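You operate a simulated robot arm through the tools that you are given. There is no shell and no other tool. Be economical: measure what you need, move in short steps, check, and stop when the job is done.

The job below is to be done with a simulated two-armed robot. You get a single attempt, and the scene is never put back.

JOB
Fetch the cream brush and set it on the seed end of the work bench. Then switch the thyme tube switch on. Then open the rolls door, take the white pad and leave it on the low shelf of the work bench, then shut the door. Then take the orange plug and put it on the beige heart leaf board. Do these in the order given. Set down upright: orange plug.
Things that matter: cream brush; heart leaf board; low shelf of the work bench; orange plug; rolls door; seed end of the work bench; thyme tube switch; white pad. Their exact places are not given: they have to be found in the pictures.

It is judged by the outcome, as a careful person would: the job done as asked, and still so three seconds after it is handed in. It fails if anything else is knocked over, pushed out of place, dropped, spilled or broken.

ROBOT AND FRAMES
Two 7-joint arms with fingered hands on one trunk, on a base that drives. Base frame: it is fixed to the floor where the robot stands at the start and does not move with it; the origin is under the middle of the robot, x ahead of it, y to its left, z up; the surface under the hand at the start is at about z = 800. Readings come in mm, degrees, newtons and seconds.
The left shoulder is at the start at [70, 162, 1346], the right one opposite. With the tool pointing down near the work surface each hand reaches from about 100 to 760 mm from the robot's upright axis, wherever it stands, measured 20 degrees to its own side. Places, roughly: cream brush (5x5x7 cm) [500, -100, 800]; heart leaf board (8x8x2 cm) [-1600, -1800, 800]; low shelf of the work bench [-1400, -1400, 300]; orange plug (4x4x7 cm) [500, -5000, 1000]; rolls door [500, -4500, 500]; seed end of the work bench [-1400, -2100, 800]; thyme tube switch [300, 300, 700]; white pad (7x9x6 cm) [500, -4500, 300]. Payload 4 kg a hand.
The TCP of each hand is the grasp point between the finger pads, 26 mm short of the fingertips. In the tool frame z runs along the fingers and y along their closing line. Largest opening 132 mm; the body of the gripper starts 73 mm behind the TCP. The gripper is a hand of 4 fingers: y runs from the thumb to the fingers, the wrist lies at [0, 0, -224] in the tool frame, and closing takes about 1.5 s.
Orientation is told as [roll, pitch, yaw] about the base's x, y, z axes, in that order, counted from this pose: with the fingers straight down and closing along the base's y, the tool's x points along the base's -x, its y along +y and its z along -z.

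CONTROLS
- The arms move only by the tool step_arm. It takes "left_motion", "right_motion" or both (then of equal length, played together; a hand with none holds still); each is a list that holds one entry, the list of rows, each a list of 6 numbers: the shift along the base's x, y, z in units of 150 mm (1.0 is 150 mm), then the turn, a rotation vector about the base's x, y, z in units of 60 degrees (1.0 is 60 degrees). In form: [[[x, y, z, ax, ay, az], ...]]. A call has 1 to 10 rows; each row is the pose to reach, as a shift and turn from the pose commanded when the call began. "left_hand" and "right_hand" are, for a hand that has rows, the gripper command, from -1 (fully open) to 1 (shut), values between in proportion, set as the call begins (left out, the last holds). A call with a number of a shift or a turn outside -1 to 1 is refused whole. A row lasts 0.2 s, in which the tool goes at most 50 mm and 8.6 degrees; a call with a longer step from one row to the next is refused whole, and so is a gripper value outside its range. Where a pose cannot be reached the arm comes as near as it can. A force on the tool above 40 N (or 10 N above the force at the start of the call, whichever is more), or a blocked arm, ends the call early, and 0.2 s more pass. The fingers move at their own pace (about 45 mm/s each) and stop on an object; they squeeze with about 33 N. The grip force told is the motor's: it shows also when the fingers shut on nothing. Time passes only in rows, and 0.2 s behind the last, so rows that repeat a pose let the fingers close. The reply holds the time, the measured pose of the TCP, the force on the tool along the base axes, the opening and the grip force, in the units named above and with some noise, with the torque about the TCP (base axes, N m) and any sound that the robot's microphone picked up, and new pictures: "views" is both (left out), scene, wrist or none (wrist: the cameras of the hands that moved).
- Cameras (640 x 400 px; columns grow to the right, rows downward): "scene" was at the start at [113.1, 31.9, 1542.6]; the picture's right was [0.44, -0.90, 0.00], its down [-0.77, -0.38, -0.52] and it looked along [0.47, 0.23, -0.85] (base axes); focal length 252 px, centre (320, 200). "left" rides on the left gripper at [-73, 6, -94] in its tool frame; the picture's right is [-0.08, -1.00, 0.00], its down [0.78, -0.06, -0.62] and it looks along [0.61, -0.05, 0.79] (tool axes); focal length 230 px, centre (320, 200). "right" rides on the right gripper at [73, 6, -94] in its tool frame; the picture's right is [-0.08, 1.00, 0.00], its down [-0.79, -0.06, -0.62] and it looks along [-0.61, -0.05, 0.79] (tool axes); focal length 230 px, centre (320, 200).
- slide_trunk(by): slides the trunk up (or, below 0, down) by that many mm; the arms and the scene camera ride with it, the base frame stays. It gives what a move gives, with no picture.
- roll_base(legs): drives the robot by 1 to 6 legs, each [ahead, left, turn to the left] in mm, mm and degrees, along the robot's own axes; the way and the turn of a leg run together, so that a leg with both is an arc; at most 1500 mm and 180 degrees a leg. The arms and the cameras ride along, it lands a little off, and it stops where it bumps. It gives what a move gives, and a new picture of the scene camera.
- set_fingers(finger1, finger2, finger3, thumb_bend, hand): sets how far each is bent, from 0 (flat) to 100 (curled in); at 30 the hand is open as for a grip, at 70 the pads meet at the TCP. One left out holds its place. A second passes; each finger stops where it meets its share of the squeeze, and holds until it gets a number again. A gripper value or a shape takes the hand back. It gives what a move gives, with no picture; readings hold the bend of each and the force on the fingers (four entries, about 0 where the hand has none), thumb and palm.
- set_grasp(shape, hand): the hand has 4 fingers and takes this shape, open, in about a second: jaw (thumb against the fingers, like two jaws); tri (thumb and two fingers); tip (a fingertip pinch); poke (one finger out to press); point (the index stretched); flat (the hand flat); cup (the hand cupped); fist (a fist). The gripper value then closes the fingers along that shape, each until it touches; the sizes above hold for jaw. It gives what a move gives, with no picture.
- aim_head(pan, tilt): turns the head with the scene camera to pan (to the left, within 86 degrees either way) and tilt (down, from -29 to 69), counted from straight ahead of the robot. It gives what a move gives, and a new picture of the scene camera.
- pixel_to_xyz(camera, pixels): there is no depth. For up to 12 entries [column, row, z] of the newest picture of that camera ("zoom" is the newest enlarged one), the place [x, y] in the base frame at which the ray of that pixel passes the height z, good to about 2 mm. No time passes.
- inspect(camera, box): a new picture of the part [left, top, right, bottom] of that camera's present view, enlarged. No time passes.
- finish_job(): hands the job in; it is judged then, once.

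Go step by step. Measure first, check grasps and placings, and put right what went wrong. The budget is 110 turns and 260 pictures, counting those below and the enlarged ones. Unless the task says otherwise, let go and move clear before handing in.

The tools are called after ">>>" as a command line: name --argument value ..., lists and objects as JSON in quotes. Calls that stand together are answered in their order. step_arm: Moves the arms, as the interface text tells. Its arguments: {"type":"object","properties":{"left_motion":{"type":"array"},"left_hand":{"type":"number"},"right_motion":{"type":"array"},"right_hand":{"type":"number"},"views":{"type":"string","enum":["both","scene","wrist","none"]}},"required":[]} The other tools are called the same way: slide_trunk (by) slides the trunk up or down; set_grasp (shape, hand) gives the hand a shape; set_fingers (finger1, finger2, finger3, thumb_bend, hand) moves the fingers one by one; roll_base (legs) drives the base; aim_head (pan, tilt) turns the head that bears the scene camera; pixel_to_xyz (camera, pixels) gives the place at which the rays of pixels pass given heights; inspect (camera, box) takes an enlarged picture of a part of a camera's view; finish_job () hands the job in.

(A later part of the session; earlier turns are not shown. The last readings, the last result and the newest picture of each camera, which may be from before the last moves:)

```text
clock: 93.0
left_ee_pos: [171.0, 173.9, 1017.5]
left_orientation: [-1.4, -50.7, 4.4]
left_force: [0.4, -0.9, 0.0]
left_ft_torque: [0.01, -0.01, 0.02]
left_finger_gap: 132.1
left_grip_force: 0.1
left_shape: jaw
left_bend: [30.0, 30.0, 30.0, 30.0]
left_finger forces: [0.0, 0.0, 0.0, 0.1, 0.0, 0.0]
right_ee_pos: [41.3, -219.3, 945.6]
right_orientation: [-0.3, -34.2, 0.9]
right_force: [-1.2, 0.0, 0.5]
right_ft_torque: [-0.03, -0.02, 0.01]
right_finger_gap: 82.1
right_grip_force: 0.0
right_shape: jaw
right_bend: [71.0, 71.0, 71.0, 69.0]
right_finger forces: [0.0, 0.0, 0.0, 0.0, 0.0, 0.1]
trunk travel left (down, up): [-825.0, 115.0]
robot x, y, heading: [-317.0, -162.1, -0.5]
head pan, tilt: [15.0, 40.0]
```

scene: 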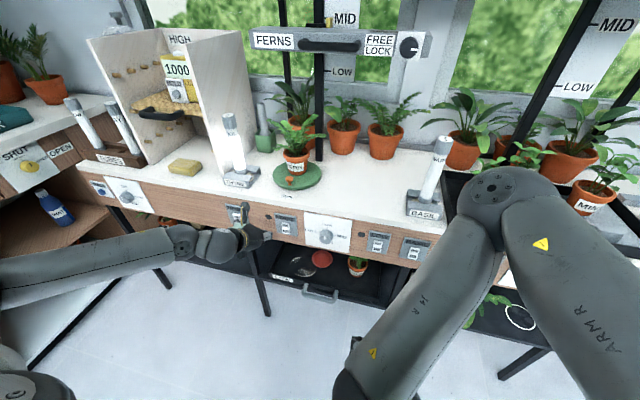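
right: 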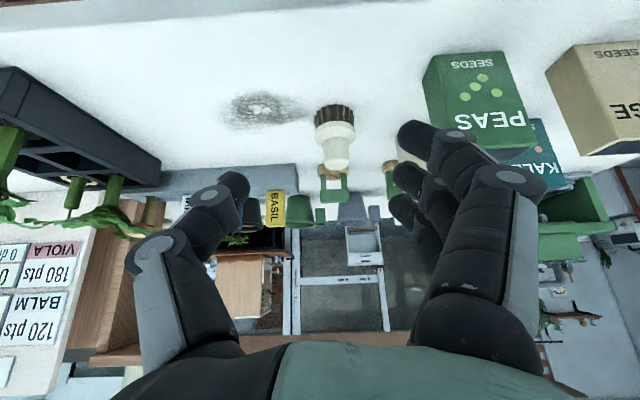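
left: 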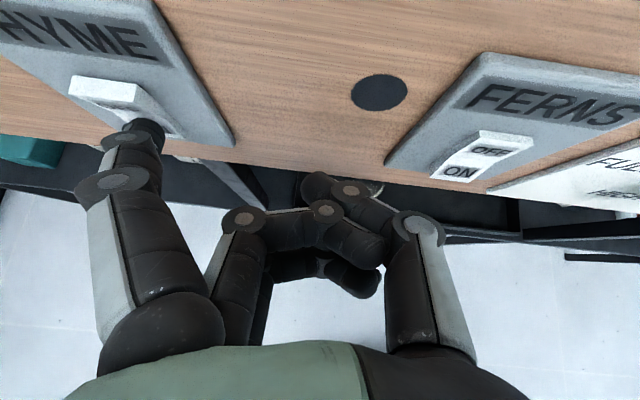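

The lamp stays on. I turn down the aisle towards the rolls door and look.

>>> roll_base --legs '[[-100, 0, 0], [0, 0, -89.5]]'

>>> aim_head --pan 15 --tilt 15

>>> inspect --camera "scene" --box '[200, 60, 520, 260]'

```text
clock: 97.9
left_ee_pos: [-75.5, -646.2, 1017.6]
left_orientation: [-1.5, -50.7, -84.8]
left_force: [0.2, 1.5, -0.9]
left_ft_torque: [0.01, 0.01, -0.01]
left_finger_gap: 132.2
left_grip_force: 0.0
left_shape: jaw
left_bend: [30.0, 30.0, 30.0, 30.0]
left_finger forces: [0.0, 0.1, 0.0, 0.0, 0.0, 0.0]
right_ee_pos: [-469.1, -522.0, 946.2]
right_orientation: [-0.2, -34.1, -88.3]
right_force: [0.4, -0.2, -0.3]
right_ft_torque: [0.0, -0.01, 0.02]
right_finger_gap: 82.4
right_grip_force: 0.0
right_shape: jaw
right_bend: [71.0, 71.0, 71.0, 69.0]
right_finger forces: [0.0, 0.1, 0.0, 0.0, 0.1, 0.0]
trunk travel left (down, up): [-825.0, 115.0]
robot x, y, heading: [-421.2, -162.5, -89.6]
head pan, tilt: [15.0, 40.0]
```

scene: 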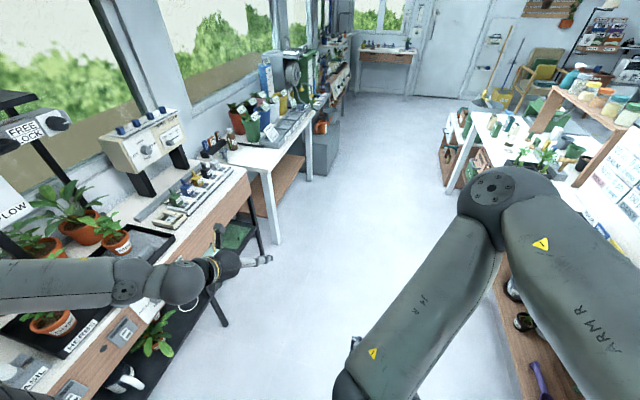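

```text
clock: 98.8
left_ee_pos: [-77.0, -645.3, 1017.0]
left_orientation: [-1.5, -50.7, -84.8]
left_force: [-0.6, 0.3, 0.0]
left_ft_torque: [0.0, 0.01, -0.01]
left_finger_gap: 131.9
left_grip_force: 0.1
left_shape: jaw
left_bend: [30.0, 30.0, 30.0, 30.0]
left_finger forces: [0.0, 0.0, 0.0, 0.0, 0.0, 0.0]
right_ee_pos: [-469.4, -521.6, 946.2]
right_orientation: [-0.2, -34.0, -88.3]
right_force: [0.4, 0.4, 1.0]
right_ft_torque: [-0.01, 0.02, -0.01]
right_finger_gap: 82.5
right_grip_force: 0.0
right_shape: jaw
right_bend: [71.0, 71.0, 71.0, 69.0]
right_finger forces: [0.0, 0.1, 0.0, 0.0, 0.0, 0.1]
trunk travel left (down, up): [-825.0, 115.0]
robot x, y, heading: [-419.9, -164.0, -89.4]
head pan, tilt: [15.0, 15.0]
```

scene: 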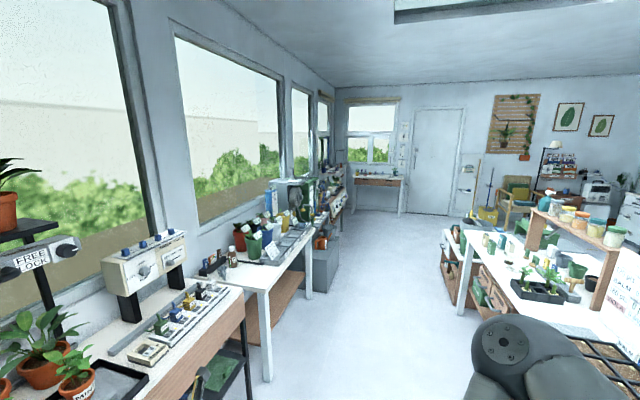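

```text
2.00 times, centred on (360, 160) of scene
```

zoom: 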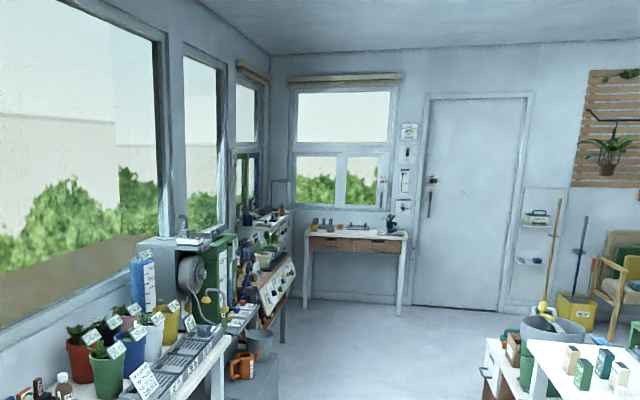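

The aisle at x≈-420 is clear. I drive 3000 mm ahead and look left.

>>> roll_base --legs '[[1500, 0, 0], [1500, 0, 0]]'

>>> aim_head --pan 45 --tilt 25

>>> inspect --camera "scene" --box '[160, 80, 480, 280]'

```text
clock: 113.3
left_ee_pos: [54.3, -3628.0, 1016.8]
left_orientation: [-1.5, -50.8, -82.7]
left_force: [-1.3, 1.3, 0.5]
left_ft_torque: [-0.03, 0.01, 0.0]
left_finger_gap: 132.2
left_grip_force: 0.0
left_shape: jaw
left_bend: [30.0, 30.0, 30.0, 30.0]
left_finger forces: [0.1, 0.1, 0.0, 0.1, 0.1, 0.0]
right_ee_pos: [-343.1, -3520.4, 945.3]
right_orientation: [-0.2, -34.1, -86.2]
right_force: [0.2, -0.3, -0.4]
right_ft_torque: [0.0, -0.01, 0.02]
right_finger_gap: 82.4
right_grip_force: 0.2
right_shape: jaw
right_bend: [71.0, 71.0, 71.0, 69.0]
right_finger forces: [0.0, 0.0, 0.0, 0.0, 0.1, 0.1]
trunk travel left (down, up): [-825.0, 115.0]
robot x, y, heading: [-306.4, -3158.5, -87.3]
head pan, tilt: [15.0, 15.0]
```

scene: 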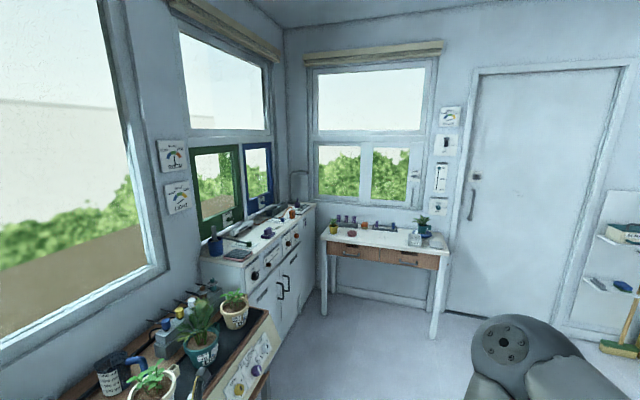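

```text
clock: 114.2
left_ee_pos: [52.6, -3629.1, 1016.2]
left_orientation: [-1.5, -50.8, -82.7]
left_force: [-0.4, 0.0, -0.1]
left_ft_torque: [-0.03, 0.02, -0.02]
left_finger_gap: 132.1
left_grip_force: 0.0
left_shape: jaw
left_bend: [30.0, 30.0, 30.0, 30.0]
left_finger forces: [0.1, 0.0, 0.0, 0.0, 0.1, 0.0]
right_ee_pos: [-343.8, -3518.8, 946.8]
right_orientation: [-0.1, -34.0, -86.2]
right_force: [-0.7, 0.5, 0.7]
right_ft_torque: [0.01, -0.02, -0.02]
right_finger_gap: 82.5
right_grip_force: 0.1
right_shape: jaw
right_bend: [71.0, 71.0, 71.0, 69.0]
right_finger forces: [0.1, 0.0, 0.0, 0.0, 0.0, 0.0]
trunk travel left (down, up): [-825.0, 115.0]
robot x, y, heading: [-304.2, -3162.3, -87.0]
head pan, tilt: [45.0, 25.0]
```

scene: 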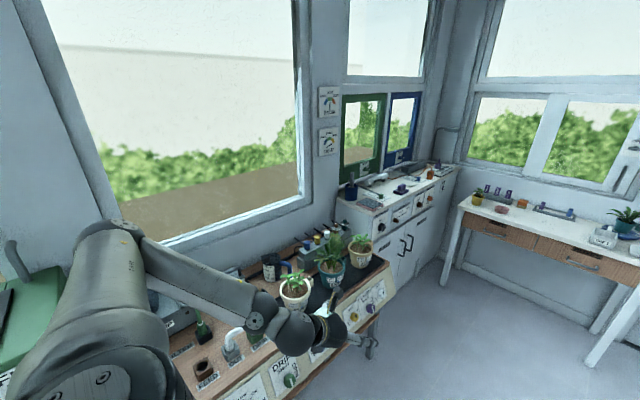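

```text
2.00 times, centred on (320, 180) of scene
```

zoom: 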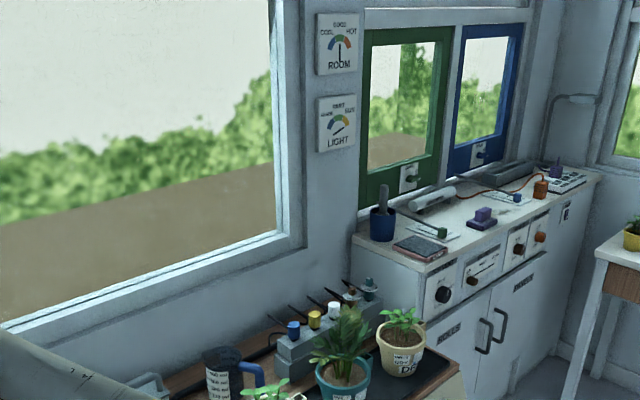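

The cabinet with the ROLLS door (left of two) is ahead-left, and the orange plug is on its top near pixel (430,172). I strafe right for room, drive ahead, then turn to face it.

>>> roll_base --legs '[[0, -250, 0], [1150, 0, 0], [0, 0, 87]]'

>>> aim_head --pan -5 --tilt 35

>>> inspect --camera "scene" --box '[160, 120, 480, 320]'

```text
clock: 125.3
left_ee_pos: [-12.0, -4005.6, 1016.9]
left_orientation: [-1.5, -50.7, 3.6]
left_force: [0.5, -0.5, 0.5]
left_ft_torque: [-0.02, 0.04, 0.01]
left_finger_gap: 132.2
left_grip_force: 0.1
left_shape: jaw
left_bend: [30.0, 30.0, 30.0, 30.0]
left_finger forces: [0.0, 0.0, 0.0, 0.0, 0.1, 0.0]
right_ee_pos: [-146.8, -4394.8, 945.5]
right_orientation: [-0.2, -34.2, 0.1]
right_force: [0.6, -0.2, 0.0]
right_ft_torque: [0.03, 0.01, -0.04]
right_finger_gap: 82.4
right_grip_force: 0.0
right_shape: jaw
right_bend: [71.0, 71.0, 71.0, 69.0]
right_finger forces: [0.0, 0.1, 0.1, 0.0, 0.0, 0.0]
trunk travel left (down, up): [-825.0, 115.0]
robot x, y, heading: [-503.0, -4333.7, -0.8]
head pan, tilt: [45.0, 25.0]
```

scene: 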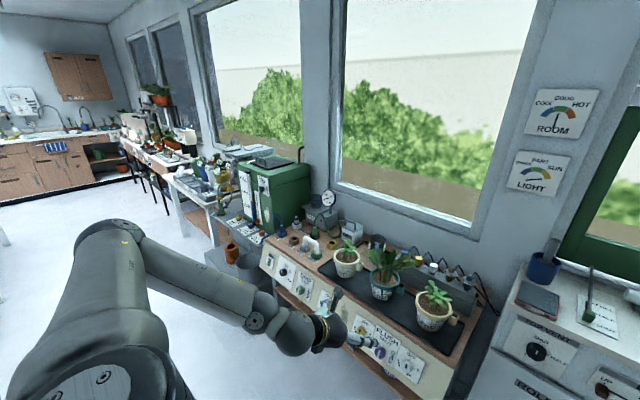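

```text
clock: 126.4
left_ee_pos: [-11.9, -4003.9, 1017.1]
left_orientation: [-1.4, -50.7, 3.5]
left_force: [0.1, 0.6, 0.4]
left_ft_torque: [0.0, 0.0, -0.02]
left_finger_gap: 132.0
left_grip_force: 0.1
left_shape: jaw
left_bend: [30.0, 30.0, 30.0, 30.0]
left_finger forces: [0.1, 0.0, 0.1, 0.0, 0.0, 0.1]
right_ee_pos: [-146.3, -4393.9, 945.9]
right_orientation: [-0.2, -34.1, 0.1]
right_force: [1.1, -0.2, -0.1]
right_ft_torque: [0.0, 0.0, -0.03]
right_finger_gap: 82.6
right_grip_force: 0.0
right_shape: jaw
right_bend: [71.0, 71.0, 71.0, 69.0]
right_finger forces: [0.0, 0.1, 0.0, 0.1, 0.1, 0.0]
trunk travel left (down, up): [-825.0, 115.0]
robot x, y, heading: [-502.0, -4335.9, -0.8]
head pan, tilt: [-5.0, 35.0]
```

scene: 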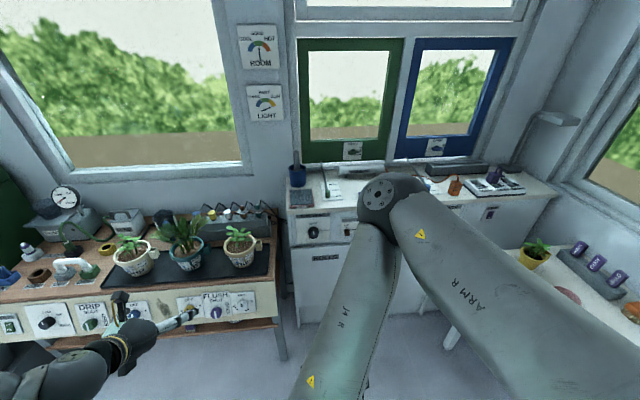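

```text
2.00 times, centred on (320, 220) of scene
```

zoom: 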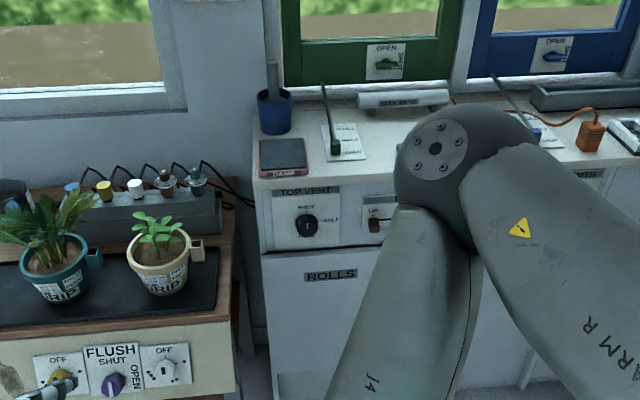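

I measure the cabinet: front top left corner near pixel (290,217), ROLLS label (326,257), door bottoms, plug (455,187), table corner.

>>> pixel_to_xyz --camera "scene" --pixels '[[287, 214, 900], [287, 214, 950], [287, 214, 1000], [455, 194, 900], [455, 194, 950], [455, 194, 1000], [500, 262, 800], [447, 345, 0], [565, 196, 900], [280, 360, 0]]'

>>> step_arm --right_motion '[[[-0.1, -0.1, 0, 0, 0, 0], [-0.2, -0.3, 0, 0, 0, 0], [-0.3, -0.5, 0, 0, 0, 0], [-0.3, -0.7, 0, 0, 0, 0], [-0.3, -1.0, 0, 0, 0, 0]]]' --right_hand -1 --views "scene"

```text
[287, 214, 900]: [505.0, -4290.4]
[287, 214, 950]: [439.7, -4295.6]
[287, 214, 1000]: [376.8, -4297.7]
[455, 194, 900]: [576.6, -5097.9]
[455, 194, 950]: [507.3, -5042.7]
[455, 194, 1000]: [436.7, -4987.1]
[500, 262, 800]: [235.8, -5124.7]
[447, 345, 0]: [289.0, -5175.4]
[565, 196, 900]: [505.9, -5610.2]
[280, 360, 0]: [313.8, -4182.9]
```

```text
clock: 127.6
left_ee_pos: [-13.8, -4004.6, 1018.3]
left_orientation: [-1.6, -50.8, 3.8]
left_force: [0.5, 0.6, 0.7]
left_ft_torque: [0.02, -0.05, 0.01]
left_finger_gap: 132.0
left_grip_force: 0.1
left_shape: jaw
left_bend: [30.0, 30.0, 30.0, 30.0]
left_finger forces: [0.0, 0.0, 0.0, 0.0, 0.0, 0.0]
right_ee_pos: [-171.5, -4472.1, 945.5]
right_orientation: [-0.4, -34.4, 0.1]
right_force: [0.0, 0.8, -0.4]
right_ft_torque: [0.01, 0.0, 0.0]
right_finger_gap: 131.6
right_grip_force: 0.0
right_shape: jaw
right_bend: [30.0, 30.0, 30.0, 30.0]
right_finger forces: [0.0, 0.0, 0.0, 0.0, 0.0, 0.0]
right hand out of reach, approached as far as the arm can: row 3, 4, 5
trunk travel left (down, up): [-825.0, 115.0]
robot x, y, heading: [-498.5, -4334.8, -0.9]
head pan, tilt: [-5.0, 35.0]
```

scene: 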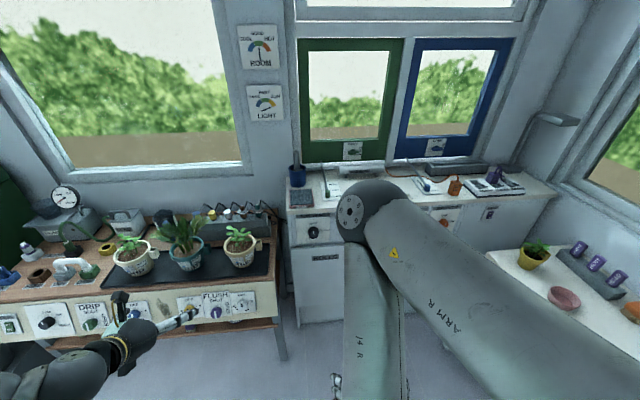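

The plug is near (507,-5043) on a top at z≈950, and the cabinet front is at about x 430. I move to stand to the right of the ROLLS door, nearer.

>>> roll_base --legs '[[0, -400, 0.8], [200, 0, 0]]'

>>> aim_head --pan 20 --tilt 45

>>> inspect --camera "scene" --box '[200, 100, 440, 300]'

```text
clock: 131.3
left_ee_pos: [177.0, -4401.6, 1018.2]
left_orientation: [-1.5, -50.9, 4.4]
left_force: [-0.3, 0.1, 0.0]
left_ft_torque: [0.0, -0.04, 0.0]
left_finger_gap: 131.9
left_grip_force: 0.0
left_shape: jaw
left_bend: [30.0, 30.0, 30.0, 30.0]
left_finger forces: [0.0, 0.1, 0.0, 0.0, 0.1, 0.0]
right_ee_pos: [24.1, -4871.5, 944.2]
right_orientation: [-0.2, -34.4, 0.5]
right_force: [-1.2, -0.6, 0.0]
right_ft_torque: [0.0, -0.02, 0.05]
right_finger_gap: 131.7
right_grip_force: 0.1
right_shape: jaw
right_bend: [30.0, 30.0, 30.0, 30.0]
right_finger forces: [0.0, 0.0, 0.1, 0.1, 0.0, 0.0]
trunk travel left (down, up): [-825.0, 115.0]
robot x, y, heading: [-309.7, -4740.0, -0.3]
head pan, tilt: [-5.0, 35.0]
```

scene: 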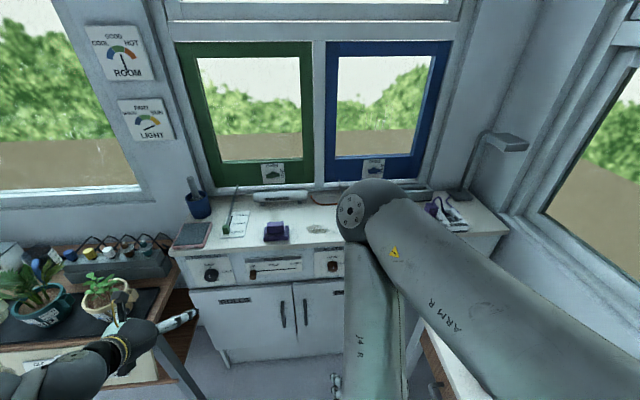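

```text
clock: 132.2
left_ee_pos: [177.6, -4401.7, 1016.2]
left_orientation: [-1.5, -50.8, 4.4]
left_force: [0.4, -0.3, 0.0]
left_ft_torque: [0.01, -0.01, 0.0]
left_finger_gap: 131.9
left_grip_force: 0.0
left_shape: jaw
left_bend: [30.0, 30.0, 30.0, 30.0]
left_finger forces: [0.0, 0.0, 0.0, 0.0, 0.1, 0.0]
right_ee_pos: [25.4, -4871.6, 944.4]
right_orientation: [-0.3, -34.4, 0.5]
right_force: [-0.5, 0.2, -0.2]
right_ft_torque: [-0.03, 0.01, 0.01]
right_finger_gap: 131.9
right_grip_force: 0.0
right_shape: jaw
right_bend: [30.0, 30.0, 30.0, 30.0]
right_finger forces: [0.1, 0.0, 0.1, 0.1, 0.1, 0.0]
trunk travel left (down, up): [-825.0, 115.0]
robot x, y, heading: [-305.2, -4736.7, -0.2]
head pan, tilt: [20.0, 45.0]
```

scene: 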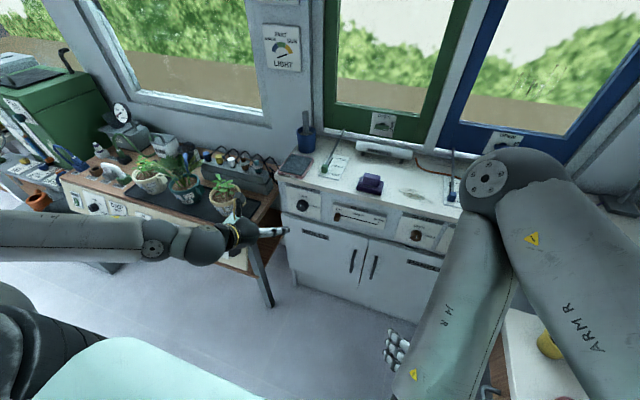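

```text
2.00 times, centred on (320, 200) of scene
```

zoom: 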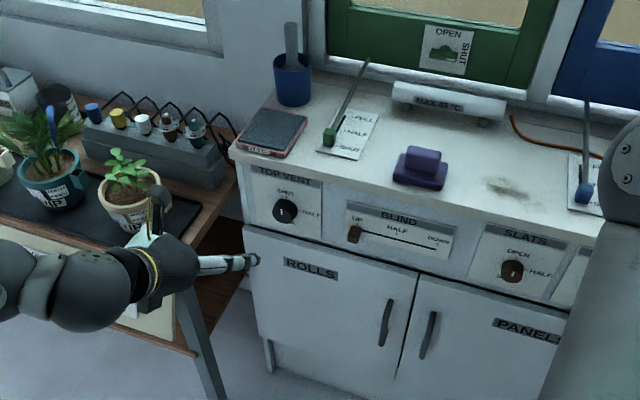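

I triangulate the cabinet corner, handle and plate with the new view.

>>> pixel_to_xyz --camera "scene" --pixels '[[277, 175, 900], [277, 175, 950], [277, 175, 1000], [353, 261, 600], [353, 261, 650], [353, 261, 700], [353, 261, 750], [374, 267, 650], [374, 267, 700], [460, 226, 950]]'

```text
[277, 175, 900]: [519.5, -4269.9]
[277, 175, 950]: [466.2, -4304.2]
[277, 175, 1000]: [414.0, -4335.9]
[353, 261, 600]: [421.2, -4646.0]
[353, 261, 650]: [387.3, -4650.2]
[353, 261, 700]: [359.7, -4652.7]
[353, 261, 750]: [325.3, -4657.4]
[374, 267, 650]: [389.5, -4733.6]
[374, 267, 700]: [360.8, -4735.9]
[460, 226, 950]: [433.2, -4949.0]
```

The handle is a vertical bar around (440,-4647,570). I lower the trunk and turn the left hand level, pointing at the cabinet.

>>> slide_trunk --by -450

>>> step_arm --left_motion '[[[0, 0, 0, 0, -0.13, 0], [0, -0.1, 0, 0, -0.26, -0.02], [0, -0.2, 0, 0, -0.39, -0.04], [0, -0.3, 0, 0, -0.52, -0.07], [0, -0.4, 0, 0, -0.6, -0.07], [0, -0.5, 0, 0, -0.6, -0.07]]]' --left_hand -1

```text
refused: -450 is not a number from -400 to 400
```

```text
clock: 133.6
left_ee_pos: [283.8, -4462.5, 1095.7]
left_orientation: [-5.8, -67.0, 7.4]
left_force: [0.0, -0.3, -0.2]
left_ft_torque: [-0.01, 0.0, -0.01]
left_finger_gap: 131.9
left_grip_force: 0.0
left_shape: jaw
left_bend: [30.0, 30.0, 30.0, 30.0]
left_finger forces: [0.1, 0.1, 0.0, 0.0, 0.0, 0.0]
left hand out of reach, approached as far as the arm can: row 1, 2, 3, 4, 5, 6
right_ee_pos: [26.1, -4871.7, 943.6]
right_orientation: [-0.1, -34.2, 0.4]
right_force: [1.0, -0.4, 0.2]
right_ft_torque: [0.0, -0.02, 0.03]
right_finger_gap: 131.8
right_grip_force: 0.0
right_shape: jaw
right_bend: [30.0, 30.0, 30.0, 30.0]
right_finger forces: [0.0, 0.0, 0.0, 0.1, 0.0, 0.0]
trunk travel left (down, up): [-825.0, 115.0]
robot x, y, heading: [-306.0, -4734.0, -0.3]
head pan, tilt: [20.0, 45.0]
```

scene: 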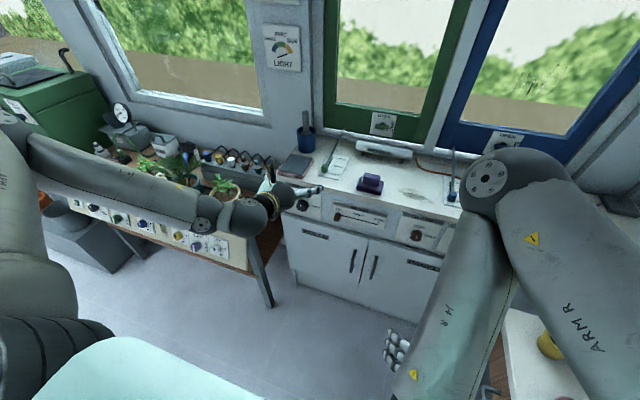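
left: 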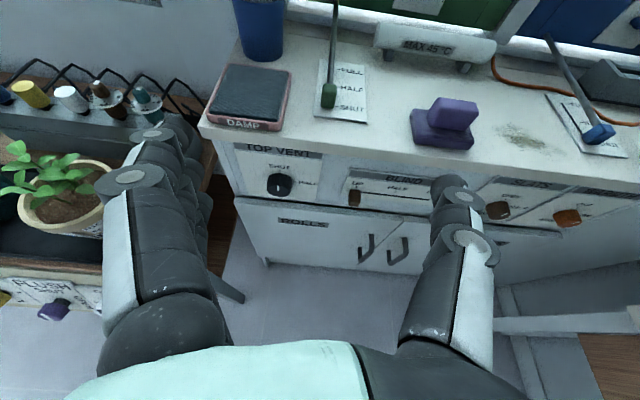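

Clear of everything. I measure the handle from this camera too, then lower the trunk 400.

>>> pixel_to_xyz --camera "left" --pixels '[[367, 250, 550], [367, 250, 600], [367, 250, 650], [367, 250, 700], [205, 128, 930], [205, 128, 960]]'

>>> slide_trunk --by -400

>>> step_arm --left_motion '[[[0, -0.1, 0, 0, -0.1, -0.05], [0, -0.2, 0, 0, -0.2, -0.1], [0, -0.3, 0, 0, -0.3, -0.12], [0, -0.4, 0, 0, -0.3, -0.12], [0, -0.5, 0, 0, -0.3, -0.12]]]'

```text
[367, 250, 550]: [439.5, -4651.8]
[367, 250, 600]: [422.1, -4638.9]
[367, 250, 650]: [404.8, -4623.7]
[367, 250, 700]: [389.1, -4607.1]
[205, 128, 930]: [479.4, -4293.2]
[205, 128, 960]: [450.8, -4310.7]
```

```text
clock: 137.5
left_ee_pos: [283.2, -4461.4, 695.4]
left_orientation: [-5.9, -67.1, 7.6]
left_force: [-0.2, 0.1, -0.3]
left_ft_torque: [0.0, 0.01, 0.03]
left_finger_gap: 132.2
left_grip_force: 0.1
left_shape: jaw
left_bend: [30.0, 30.0, 30.0, 30.0]
left_finger forces: [0.0, 0.0, 0.0, 0.0, 0.1, 0.0]
right_ee_pos: [25.0, -4872.0, 545.5]
right_orientation: [-0.2, -34.3, 0.5]
right_force: [-0.6, -0.4, 0.1]
right_ft_torque: [-0.01, -0.02, -0.02]
right_finger_gap: 131.8
right_grip_force: 0.1
right_shape: jaw
right_bend: [30.0, 30.0, 30.0, 30.0]
right_finger forces: [0.0, 0.0, 0.0, 0.0, 0.1, 0.1]
trunk travel left (down, up): [-425.0, 515.0]
robot x, y, heading: [-307.8, -4740.4, -0.5]
head pan, tilt: [20.0, 45.0]
```

```text
clock: 138.7
left_ee_pos: [377.6, -4553.6, 754.6]
left_orientation: [-16.6, -81.4, 11.4]
left_force: [-0.1, -0.2, 0.9]
left_ft_torque: [0.0, -0.01, 0.0]
left_finger_gap: 132.1
left_grip_force: 0.1
left_shape: jaw
left_bend: [30.0, 30.0, 30.0, 30.0]
left_finger forces: [0.1, 0.0, 0.0, 0.0, 0.0, 0.0]
left hand out of reach, approached as far as the arm can: row 1, 2, 3, 4, 5
right_ee_pos: [25.1, -4872.1, 544.8]
right_orientation: [-0.3, -34.2, 0.4]
right_force: [-0.7, 0.6, -0.2]
right_ft_torque: [-0.01, -0.02, 0.01]
right_finger_gap: 131.9
right_grip_force: 0.0
right_shape: jaw
right_bend: [30.0, 30.0, 30.0, 30.0]
right_finger forces: [0.0, 0.0, 0.0, 0.1, 0.0, 0.0]
trunk travel left (down, up): [-425.0, 515.0]
robot x, y, heading: [-310.3, -4737.9, -0.3]
head pan, tilt: [20.0, 45.0]
```

scene: 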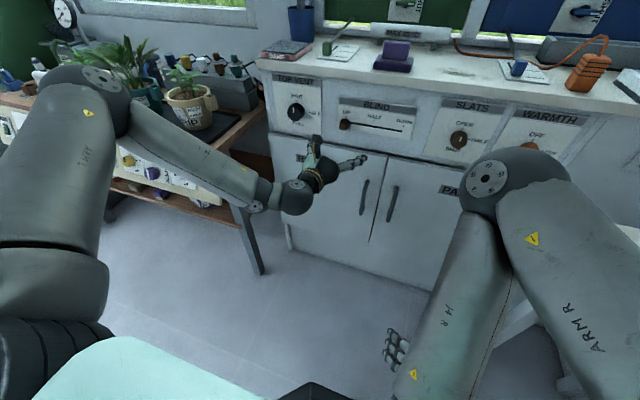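
left: 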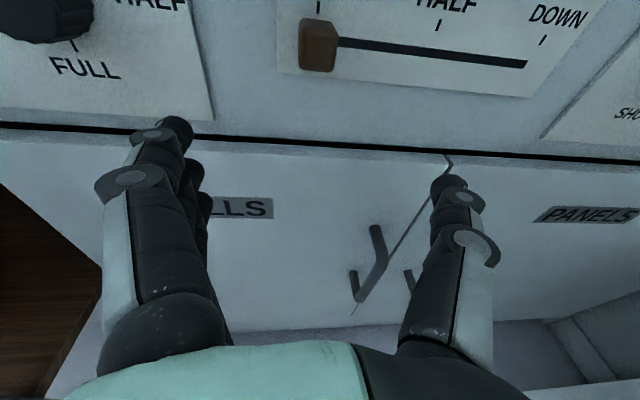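

I re-measure the handle's top and bottom from the new scene view, pixels (366,181) and (361,213).

>>> pixel_to_xyz --camera "scene" --pixels '[[366, 181, 640], [366, 181, 610], [366, 181, 580], [361, 213, 560], [361, 213, 530], [361, 213, 500], [270, 132, 740], [270, 132, 720]]'

>>> pixel_to_xyz --camera "left" --pixels '[[377, 228, 640], [377, 228, 610], [377, 228, 580], [361, 300, 560], [361, 300, 530], [361, 300, 500], [353, 275, 560]]'

>>> inspect --camera "scene" --box '[250, 110, 450, 260]'

```text
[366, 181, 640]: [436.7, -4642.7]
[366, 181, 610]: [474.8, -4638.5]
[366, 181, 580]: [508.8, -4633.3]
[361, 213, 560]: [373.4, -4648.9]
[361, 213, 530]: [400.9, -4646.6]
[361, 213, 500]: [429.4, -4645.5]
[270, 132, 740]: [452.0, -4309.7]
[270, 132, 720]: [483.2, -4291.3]
```

```text
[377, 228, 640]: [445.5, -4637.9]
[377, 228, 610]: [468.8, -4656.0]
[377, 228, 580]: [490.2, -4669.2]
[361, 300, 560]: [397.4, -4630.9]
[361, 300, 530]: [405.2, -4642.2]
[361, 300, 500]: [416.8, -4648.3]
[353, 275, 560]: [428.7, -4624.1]
```

```text
2.67 times, centred on (350, 185) of scene
```

zoom: 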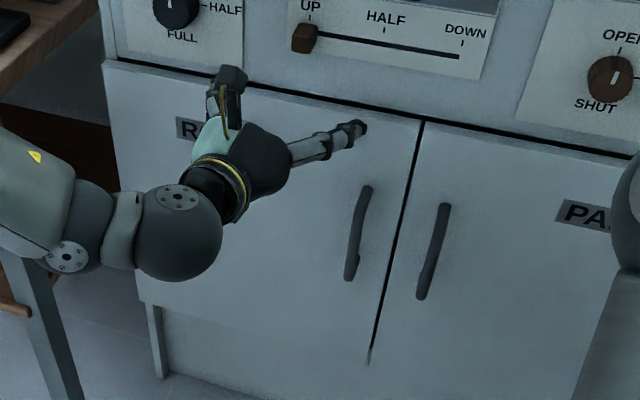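

The handle bar is at about (432,-4645), z 510–635. I lower the trunk 180 and shift the hand right in front of it.

>>> slide_trunk --by -180

>>> step_arm --left_motion '[[[-0.05, -0.1, 0, 0, 0, 0], [-0.1, -0.2, 0, 0, 0, 0], [-0.1, -0.35, 0, 0, 0, 0], [-0.1, -0.5, 0, 0, 0, 0], [-0.1, -0.6, 0, 0, 0, 0], [-0.1, -0.6, 0, 0, 0, 0]]]' --left_hand -0.5

```text
clock: 140.7
left_ee_pos: [376.7, -4554.0, 577.0]
left_orientation: [-16.6, -81.3, 11.4]
left_force: [-0.2, -0.4, -0.6]
left_ft_torque: [-0.03, 0.03, 0.02]
left_finger_gap: 131.8
left_grip_force: 0.0
left_shape: jaw
left_bend: [30.0, 30.0, 30.0, 30.0]
left_finger forces: [0.1, 0.0, 0.0, 0.1, 0.0, 0.0]
right_ee_pos: [24.4, -4871.1, 364.9]
right_orientation: [-0.1, -34.4, 0.4]
right_force: [-0.5, 0.0, -0.6]
right_ft_torque: [0.0, -0.01, -0.02]
right_finger_gap: 132.0
right_grip_force: 0.1
right_shape: jaw
right_bend: [30.0, 30.0, 30.0, 30.0]
right_finger forces: [0.0, 0.1, 0.0, 0.1, 0.0, 0.0]
trunk travel left (down, up): [-245.0, 695.0]
robot x, y, heading: [-310.7, -4737.1, -0.3]
head pan, tilt: [20.0, 45.0]
```

```text
clock: 142.1
left_ee_pos: [361.2, -4644.1, 575.4]
left_orientation: [-16.6, -81.5, 11.4]
left_force: [-0.1, -0.3, -0.7]
left_ft_torque: [-0.02, 0.0, -0.01]
left_finger_gap: 99.3
left_grip_force: 0.0
left_shape: jaw
left_bend: [63.0, 63.0, 63.0, 60.0]
left_finger forces: [0.0, 0.0, 0.2, 0.0, 0.0, 0.1]
right_ee_pos: [24.1, -4872.9, 365.1]
right_orientation: [-0.2, -34.3, 0.4]
right_force: [-0.7, -0.1, 0.5]
right_ft_torque: [-0.03, 0.01, 0.03]
right_finger_gap: 131.8
right_grip_force: 0.1
right_shape: jaw
right_bend: [30.0, 30.0, 30.0, 30.0]
right_finger forces: [0.0, 0.0, 0.0, 0.0, 0.0, 0.0]
trunk travel left (down, up): [-245.0, 695.0]
robot x, y, heading: [-309.0, -4736.6, -0.2]
head pan, tilt: [20.0, 45.0]
```

scene: 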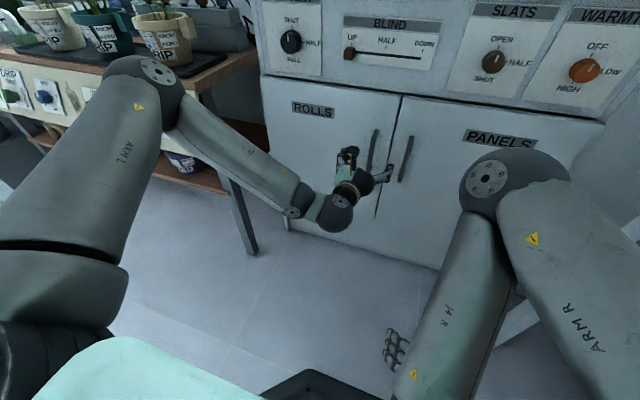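
left: 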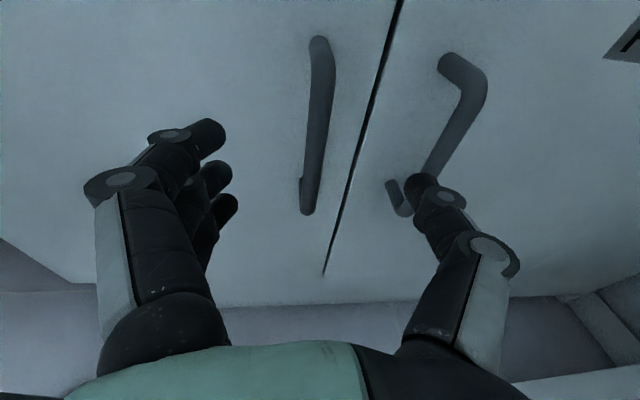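

The bar is between fingers, but the thumb is near the PANELS handle. I narrow to about 65 mm first, then advance.

>>> step_arm --left_motion '[[[0, 0, 0, 0, 0, 0], [0, 0, 0, 0, 0, 0], [0, 0, 0, 0, 0, 0], [0.1, 0, 0, 0, 0, 0], [0.2, 0, 0, 0, 0, 0], [0.25, 0, 0, 0, 0, 0], [0.25, 0, 0, 0, 0, 0]]]' --left_hand 0.05 --views "wrist"

```text
clock: 143.7
left_ee_pos: [399.5, -4643.2, 576.1]
left_orientation: [-16.7, -81.5, 11.6]
left_force: [0.1, -0.3, -0.4]
left_ft_torque: [0.03, -0.01, -0.01]
left_finger_gap: 63.3
left_grip_force: 0.1
left_shape: jaw
left_bend: [73.0, 73.0, 73.0, 70.0]
left_finger forces: [0.0, 0.0, 0.1, 0.0, 0.0, 0.0]
right_ee_pos: [24.3, -4871.6, 365.3]
right_orientation: [-0.2, -34.3, 0.5]
right_force: [0.9, -0.6, -0.6]
right_ft_torque: [0.01, -0.02, 0.03]
right_finger_gap: 131.8
right_grip_force: 0.1
right_shape: jaw
right_bend: [30.0, 30.0, 30.0, 30.0]
right_finger forces: [0.1, 0.0, 0.0, 0.0, 0.0, 0.0]
trunk travel left (down, up): [-245.0, 695.0]
robot x, y, heading: [-310.2, -4735.3, -0.3]
head pan, tilt: [20.0, 45.0]
```

left: 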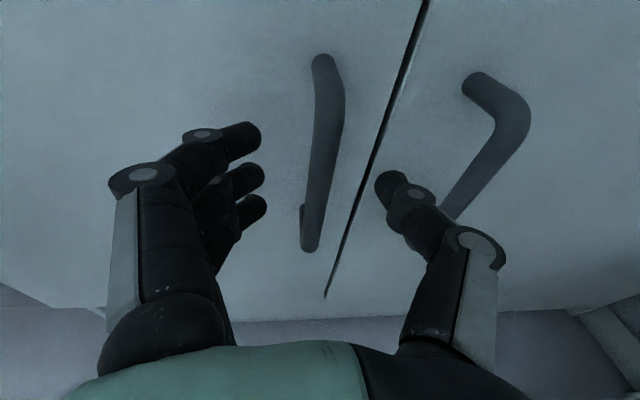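

Good: the thumb passes between the two handles. I go on 25 mm and close gently.

>>> step_arm --left_motion '[[[0.08, 0, 0, 0, 0, 0], [0.16, 0, 0, 0, 0, 0], [0.19, 0, 0, 0, 0, 0], [0.19, 0, 0, 0, 0, 0]]]' --views "none"

>>> step_arm --left_motion '[[[0, 0, 0, 0, 0, 0], [0, 0, 0, 0, 0, 0], [0, 0, 0, 0, 0, 0], [0, 0, 0, 0, 0, 0], [0, 0, 0, 0, 0, 0], [0, 0, 0, 0, 0, 0]]]' --left_hand 1 --views "wrist"

```text
clock: 144.7
left_ee_pos: [427.2, -4644.1, 575.5]
left_orientation: [-16.7, -81.3, 11.4]
left_force: [-9.1, 0.7, -1.5]
left_ft_torque: [-0.12, -0.19, 0.36]
left_finger_gap: 63.5
left_grip_force: 0.1
left_shape: jaw
left_bend: [74.0, 73.0, 73.0, 70.0]
left_finger forces: [8.5, 0.0, 0.1, 0.0, 0.1, 0.0]
right_ee_pos: [25.0, -4870.9, 364.7]
right_orientation: [-0.3, -34.3, 0.5]
right_force: [-1.0, 0.4, 0.6]
right_ft_torque: [0.02, 0.03, 0.03]
right_finger_gap: 132.3
right_grip_force: 0.0
right_shape: jaw
right_bend: [30.0, 30.0, 30.0, 30.0]
right_finger forces: [0.1, 0.1, 0.1, 0.0, 0.0, 0.0]
trunk travel left (down, up): [-245.0, 695.0]
robot x, y, heading: [-309.8, -4737.8, -0.0]
head pan, tilt: [20.0, 45.0]
```

```text
clock: 146.1
left_ee_pos: [427.5, -4645.7, 578.1]
left_orientation: [-17.0, -81.5, 11.7]
left_force: [0.3, -4.0, 1.3]
left_ft_torque: [0.13, -0.09, 0.04]
left_finger_gap: 0.0
left_grip_force: 33.5
left_shape: jaw
left_bend: [77.0, 58.0, 67.0, 65.0]
left_finger forces: [0.0, 0.0, 4.6, 0.0, 8.1, 0.0]
right_ee_pos: [24.7, -4872.2, 364.7]
right_orientation: [-0.2, -34.3, 0.4]
right_force: [-0.4, 0.1, -0.6]
right_ft_torque: [-0.03, 0.05, 0.01]
right_finger_gap: 131.8
right_grip_force: 0.1
right_shape: jaw
right_bend: [30.0, 30.0, 30.0, 30.0]
right_finger forces: [0.1, 0.0, 0.1, 0.0, 0.0, 0.1]
trunk travel left (down, up): [-245.0, 695.0]
robot x, y, heading: [-307.1, -4737.7, -0.2]
head pan, tilt: [20.0, 45.0]
```

left: 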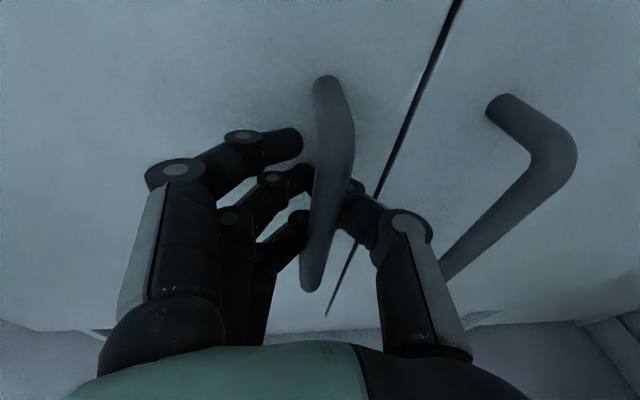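

The fingers are closed around the bar. I pull along the door's arc, turning the hand with it to 25°.

>>> step_arm --left_motion '[[[-0.097, 0.015, 0, 0, 0, -0.04], [-0.193, 0.033, 0, 0, 0, -0.083], [-0.29, 0.055, 0, 0, 0, -0.125], [-0.384, 0.08, 0, 0, 0, -0.167], [-0.476, 0.113, 0, 0, 0, -0.208], [-0.567, 0.147, 0, 0, 0, -0.25], [-0.657, 0.187, 0, 0, 0, -0.29], [-0.747, 0.227, 0, 0, 0, -0.333], [-0.833, 0.273, 0, 0, 0, -0.375], [-0.92, 0.32, 0, 0, 0, -0.416]]]'

```text
clock: 148.2
left_ee_pos: [343.1, -4625.3, 608.7]
left_orientation: [-15.3, -79.4, -13.4]
left_force: [-3.6, -5.4, -8.0]
left_ft_torque: [0.14, -0.14, 0.28]
left_finger_gap: 0.0
left_grip_force: 32.8
left_shape: jaw
left_bend: [77.0, 61.0, 68.0, 64.0]
left_finger forces: [1.2, 0.1, 4.0, 0.0, 17.2, 0.1]
left hand out of reach, approached as far as the arm can: row 5, 6, 7, 8, 9, 10
right_ee_pos: [25.5, -4872.3, 365.8]
right_orientation: [-0.1, -34.2, 0.4]
right_force: [-0.1, 0.1, -0.8]
right_ft_torque: [0.01, 0.0, -0.02]
right_finger_gap: 132.0
right_grip_force: 0.0
right_shape: jaw
right_bend: [30.0, 30.0, 30.0, 30.0]
right_finger forces: [0.0, 0.1, 0.0, 0.0, 0.0, 0.0]
trunk travel left (down, up): [-245.0, 695.0]
robot x, y, heading: [-309.4, -4734.8, -0.3]
head pan, tilt: [20.0, 45.0]
stopped in row 10 (left hand): the force on the tool passed its limit at 46 N (the readings are from after the stop); the commanded pose is now the measured one
```

scene: 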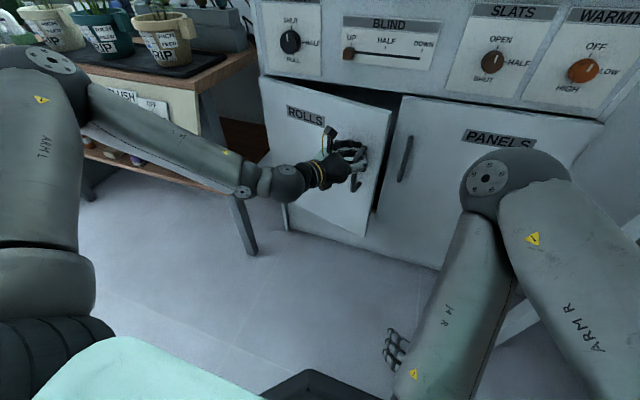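
left: 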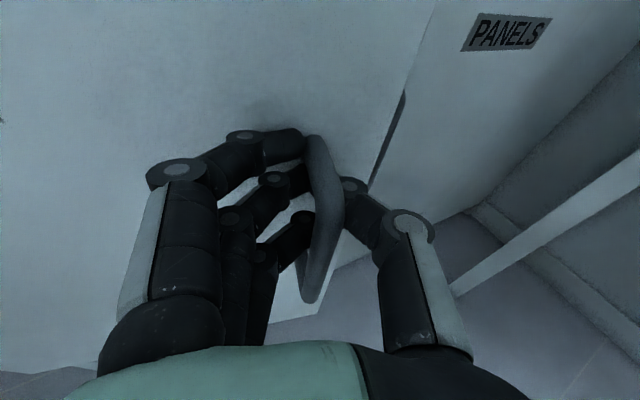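

The door is about 15° open; the arm can't draw in more, so I pull with the base along the arc.

>>> roll_base --legs '[[-28, 12, 0], [-25, 15, 0], [-24, 17, 0], [-23, 19, 0]]'

```text
clock: 150.3
left_ee_pos: [240.8, -4563.8, 608.1]
left_orientation: [-15.7, -79.4, -13.4]
left_force: [-18.1, -24.1, -21.7]
left_ft_torque: [0.31, -0.25, -0.3]
left_finger_gap: 0.0
left_grip_force: 32.8
left_shape: jaw
left_bend: [77.0, 58.0, 67.0, 64.0]
left_finger forces: [0.0, 0.0, 4.6, 0.0, 48.2, 0.0]
right_ee_pos: [-75.1, -4809.6, 363.7]
right_orientation: [0.0, -34.4, 0.2]
right_force: [0.3, -0.2, -0.3]
right_ft_torque: [0.01, 0.02, 0.01]
right_finger_gap: 131.9
right_grip_force: 0.0
right_shape: jaw
right_bend: [30.0, 30.0, 30.0, 30.0]
right_finger forces: [0.1, 0.0, 0.0, 0.0, 0.1, 0.0]
trunk travel left (down, up): [-245.0, 695.0]
robot x, y, heading: [-409.3, -4674.3, -0.6]
head pan, tilt: [20.0, 45.0]
```

scene: 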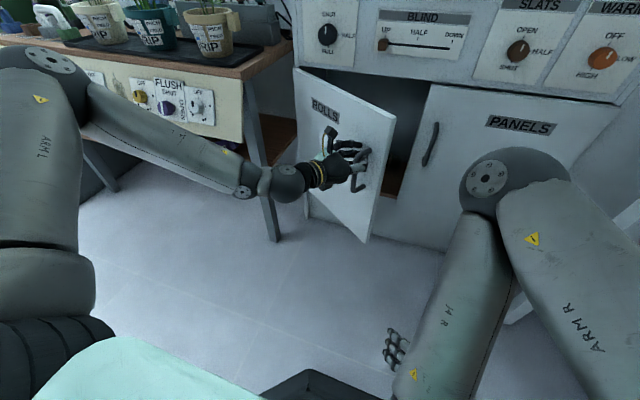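

The door is at about 35°. I let go, back off, and go round its edge to push it from inside.

>>> step_arm --left_motion '[[[0, 0, 0, 0, 0, 0], [0, 0, 0, 0, 0, 0], [0, 0, 0, 0, 0, 0], [0, 0, 0, 0, 0, 0], [0, 0, 0, 0, 0, 0], [0, 0, 0, 0, 0, 0]]]' --left_hand -0.3 --views "wrist"

```text
clock: 151.7
left_ee_pos: [241.8, -4564.8, 607.7]
left_orientation: [-16.0, -79.3, -13.0]
left_force: [-1.2, -0.4, 0.7]
left_ft_torque: [0.04, 0.04, 0.0]
left_finger_gap: 85.8
left_grip_force: 0.0
left_shape: jaw
left_bend: [70.0, 70.0, 70.0, 67.0]
left_finger forces: [0.1, 0.1, 0.0, 0.0, 0.0, 0.0]
right_ee_pos: [-73.6, -4809.3, 363.9]
right_orientation: [-0.2, -34.4, 0.4]
right_force: [0.1, 0.0, 0.3]
right_ft_torque: [-0.01, 0.01, 0.01]
right_finger_gap: 131.7
right_grip_force: 0.1
right_shape: jaw
right_bend: [30.0, 30.0, 30.0, 30.0]
right_finger forces: [0.1, 0.0, 0.0, 0.0, 0.0, 0.0]
trunk travel left (down, up): [-245.0, 695.0]
robot x, y, heading: [-411.5, -4675.4, -0.5]
head pan, tilt: [20.0, 45.0]
```

left: 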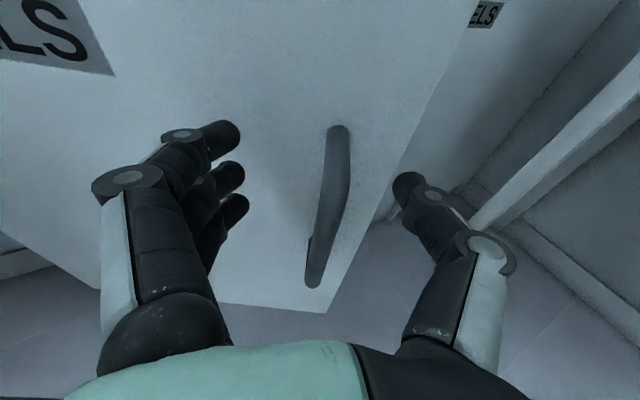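

Freed. I back off, shift right past the door's edge, close the hand, and go in behind the door.

>>> roll_base --legs '[[-120, 0, 0], [0, -190, 0]]'

>>> set_grasp --hand "left" --shape "fist"

>>> roll_base --legs '[[225, 0, 0]]'

```text
clock: 154.0
left_ee_pos: [121.2, -4731.7, 608.6]
left_orientation: [-17.9, -79.6, -11.3]
left_force: [-0.5, -0.8, 0.2]
left_ft_torque: [0.03, -0.02, 0.0]
left_finger_gap: 85.8
left_grip_force: 0.1
left_shape: jaw
left_bend: [70.0, 70.0, 70.0, 67.0]
left_finger forces: [0.1, 0.1, 0.1, 0.0, 0.0, 0.1]
right_ee_pos: [-194.6, -4977.5, 364.9]
right_orientation: [-0.7, -34.3, 0.4]
right_force: [-0.4, -0.2, -0.6]
right_ft_torque: [0.0, 0.02, 0.02]
right_finger_gap: 131.8
right_grip_force: 0.1
right_shape: jaw
right_bend: [30.0, 30.0, 30.0, 30.0]
right_finger forces: [0.0, 0.0, 0.0, 0.0, 0.0, 0.1]
trunk travel left (down, up): [-245.0, 695.0]
robot x, y, heading: [-528.9, -4841.9, -0.7]
head pan, tilt: [20.0, 45.0]
stopped in leg 2: the robot was blocked; the commanded pose is now the measured one
```

scene: 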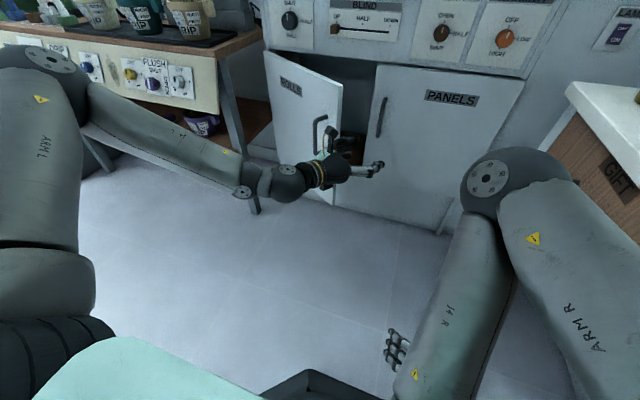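

```text
clock: 154.9
left_ee_pos: [120.7, -4731.4, 607.3]
left_orientation: [-18.6, -79.6, -10.8]
left_force: [-0.4, 0.7, -0.4]
left_ft_torque: [0.01, 0.0, 0.01]
left_finger_gap: 0.0
left_grip_force: 0.0
left_shape: fist
left_bend: [100.0, 100.0, 100.0, 54.0]
left_finger forces: [0.0, 0.0, 0.0, 0.1, 0.1, 0.0]
right_ee_pos: [-195.2, -4977.5, 365.6]
right_orientation: [-0.9, -34.3, 0.6]
right_force: [-0.3, 0.4, 0.4]
right_ft_torque: [-0.03, -0.02, 0.01]
right_finger_gap: 132.0
right_grip_force: 0.2
right_shape: jaw
right_bend: [30.0, 30.0, 30.0, 30.0]
right_finger forces: [0.0, 0.0, 0.0, 0.0, 0.0, 0.1]
trunk travel left (down, up): [-245.0, 695.0]
robot x, y, heading: [-529.9, -4841.0, -0.3]
head pan, tilt: [20.0, 45.0]
```

```text
clock: 155.7
left_ee_pos: [121.7, -4731.8, 609.9]
left_orientation: [-17.7, -79.5, -11.6]
left_force: [-0.6, 0.1, 0.8]
left_ft_torque: [0.0, 0.0, -0.03]
left_finger_gap: 0.0
left_grip_force: 0.0
left_shape: fist
left_bend: [100.0, 100.0, 100.0, 54.0]
left_finger forces: [0.0, 0.1, 0.1, 0.0, 0.0, 0.0]
right_ee_pos: [-193.2, -4977.7, 366.6]
right_orientation: [-0.7, -34.3, 0.4]
right_force: [0.8, -0.1, -0.4]
right_ft_torque: [-0.01, -0.01, 0.01]
right_finger_gap: 132.0
right_grip_force: 0.0
right_shape: jaw
right_bend: [30.0, 30.0, 30.0, 30.0]
right_finger forces: [0.0, 0.0, 0.1, 0.0, 0.0, 0.1]
trunk travel left (down, up): [-245.0, 695.0]
robot x, y, heading: [-531.2, -4840.6, -0.4]
head pan, tilt: [20.0, 45.0]
stopped in leg 1: the robot was blocked; the commanded pose is now the measured one
```

scene: 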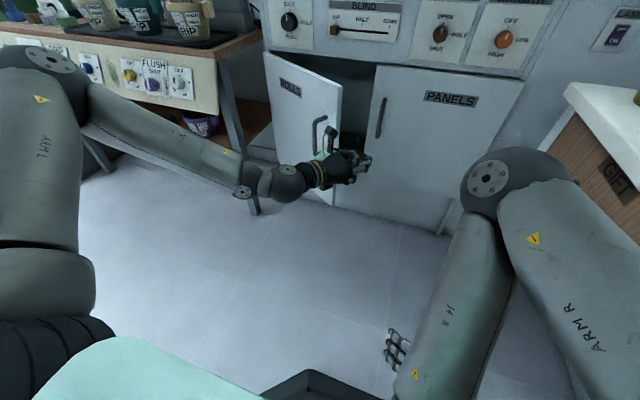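

The base is blocked on the right, perhaps by the right elbow against the end table. I look right.

>>> aim_head --pan -55 --tilt 45

```text
clock: 157.1
left_ee_pos: [123.3, -4732.3, 609.6]
left_orientation: [-18.0, -79.6, -11.3]
left_force: [-0.6, 0.4, -0.2]
left_ft_torque: [-0.04, 0.0, 0.03]
left_finger_gap: 0.3
left_grip_force: 0.0
left_shape: fist
left_bend: [100.0, 100.0, 100.0, 54.0]
left_finger forces: [0.1, 0.0, 0.0, 0.0, 0.0, 0.0]
right_ee_pos: [-194.2, -4979.9, 365.8]
right_orientation: [-0.7, -34.3, 0.4]
right_force: [0.3, -1.1, 0.1]
right_ft_torque: [0.0, 0.0, 0.02]
right_finger_gap: 131.8
right_grip_force: 0.2
right_shape: jaw
right_bend: [30.0, 30.0, 30.0, 30.0]
right_finger forces: [0.0, 0.0, 0.0, 0.0, 0.0, 0.0]
trunk travel left (down, up): [-245.0, 695.0]
robot x, y, heading: [-527.0, -4840.0, -0.5]
head pan, tilt: [-55.0, 45.0]
```

scene: 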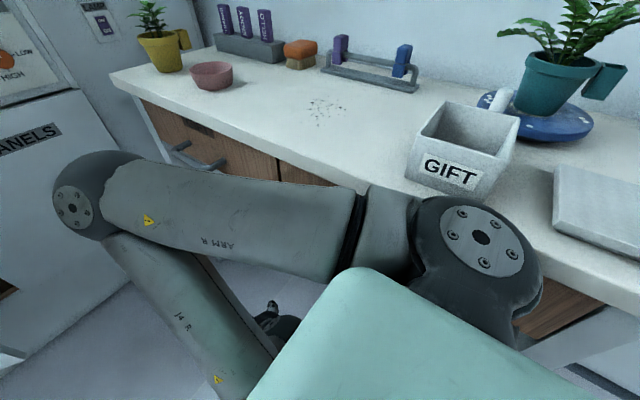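

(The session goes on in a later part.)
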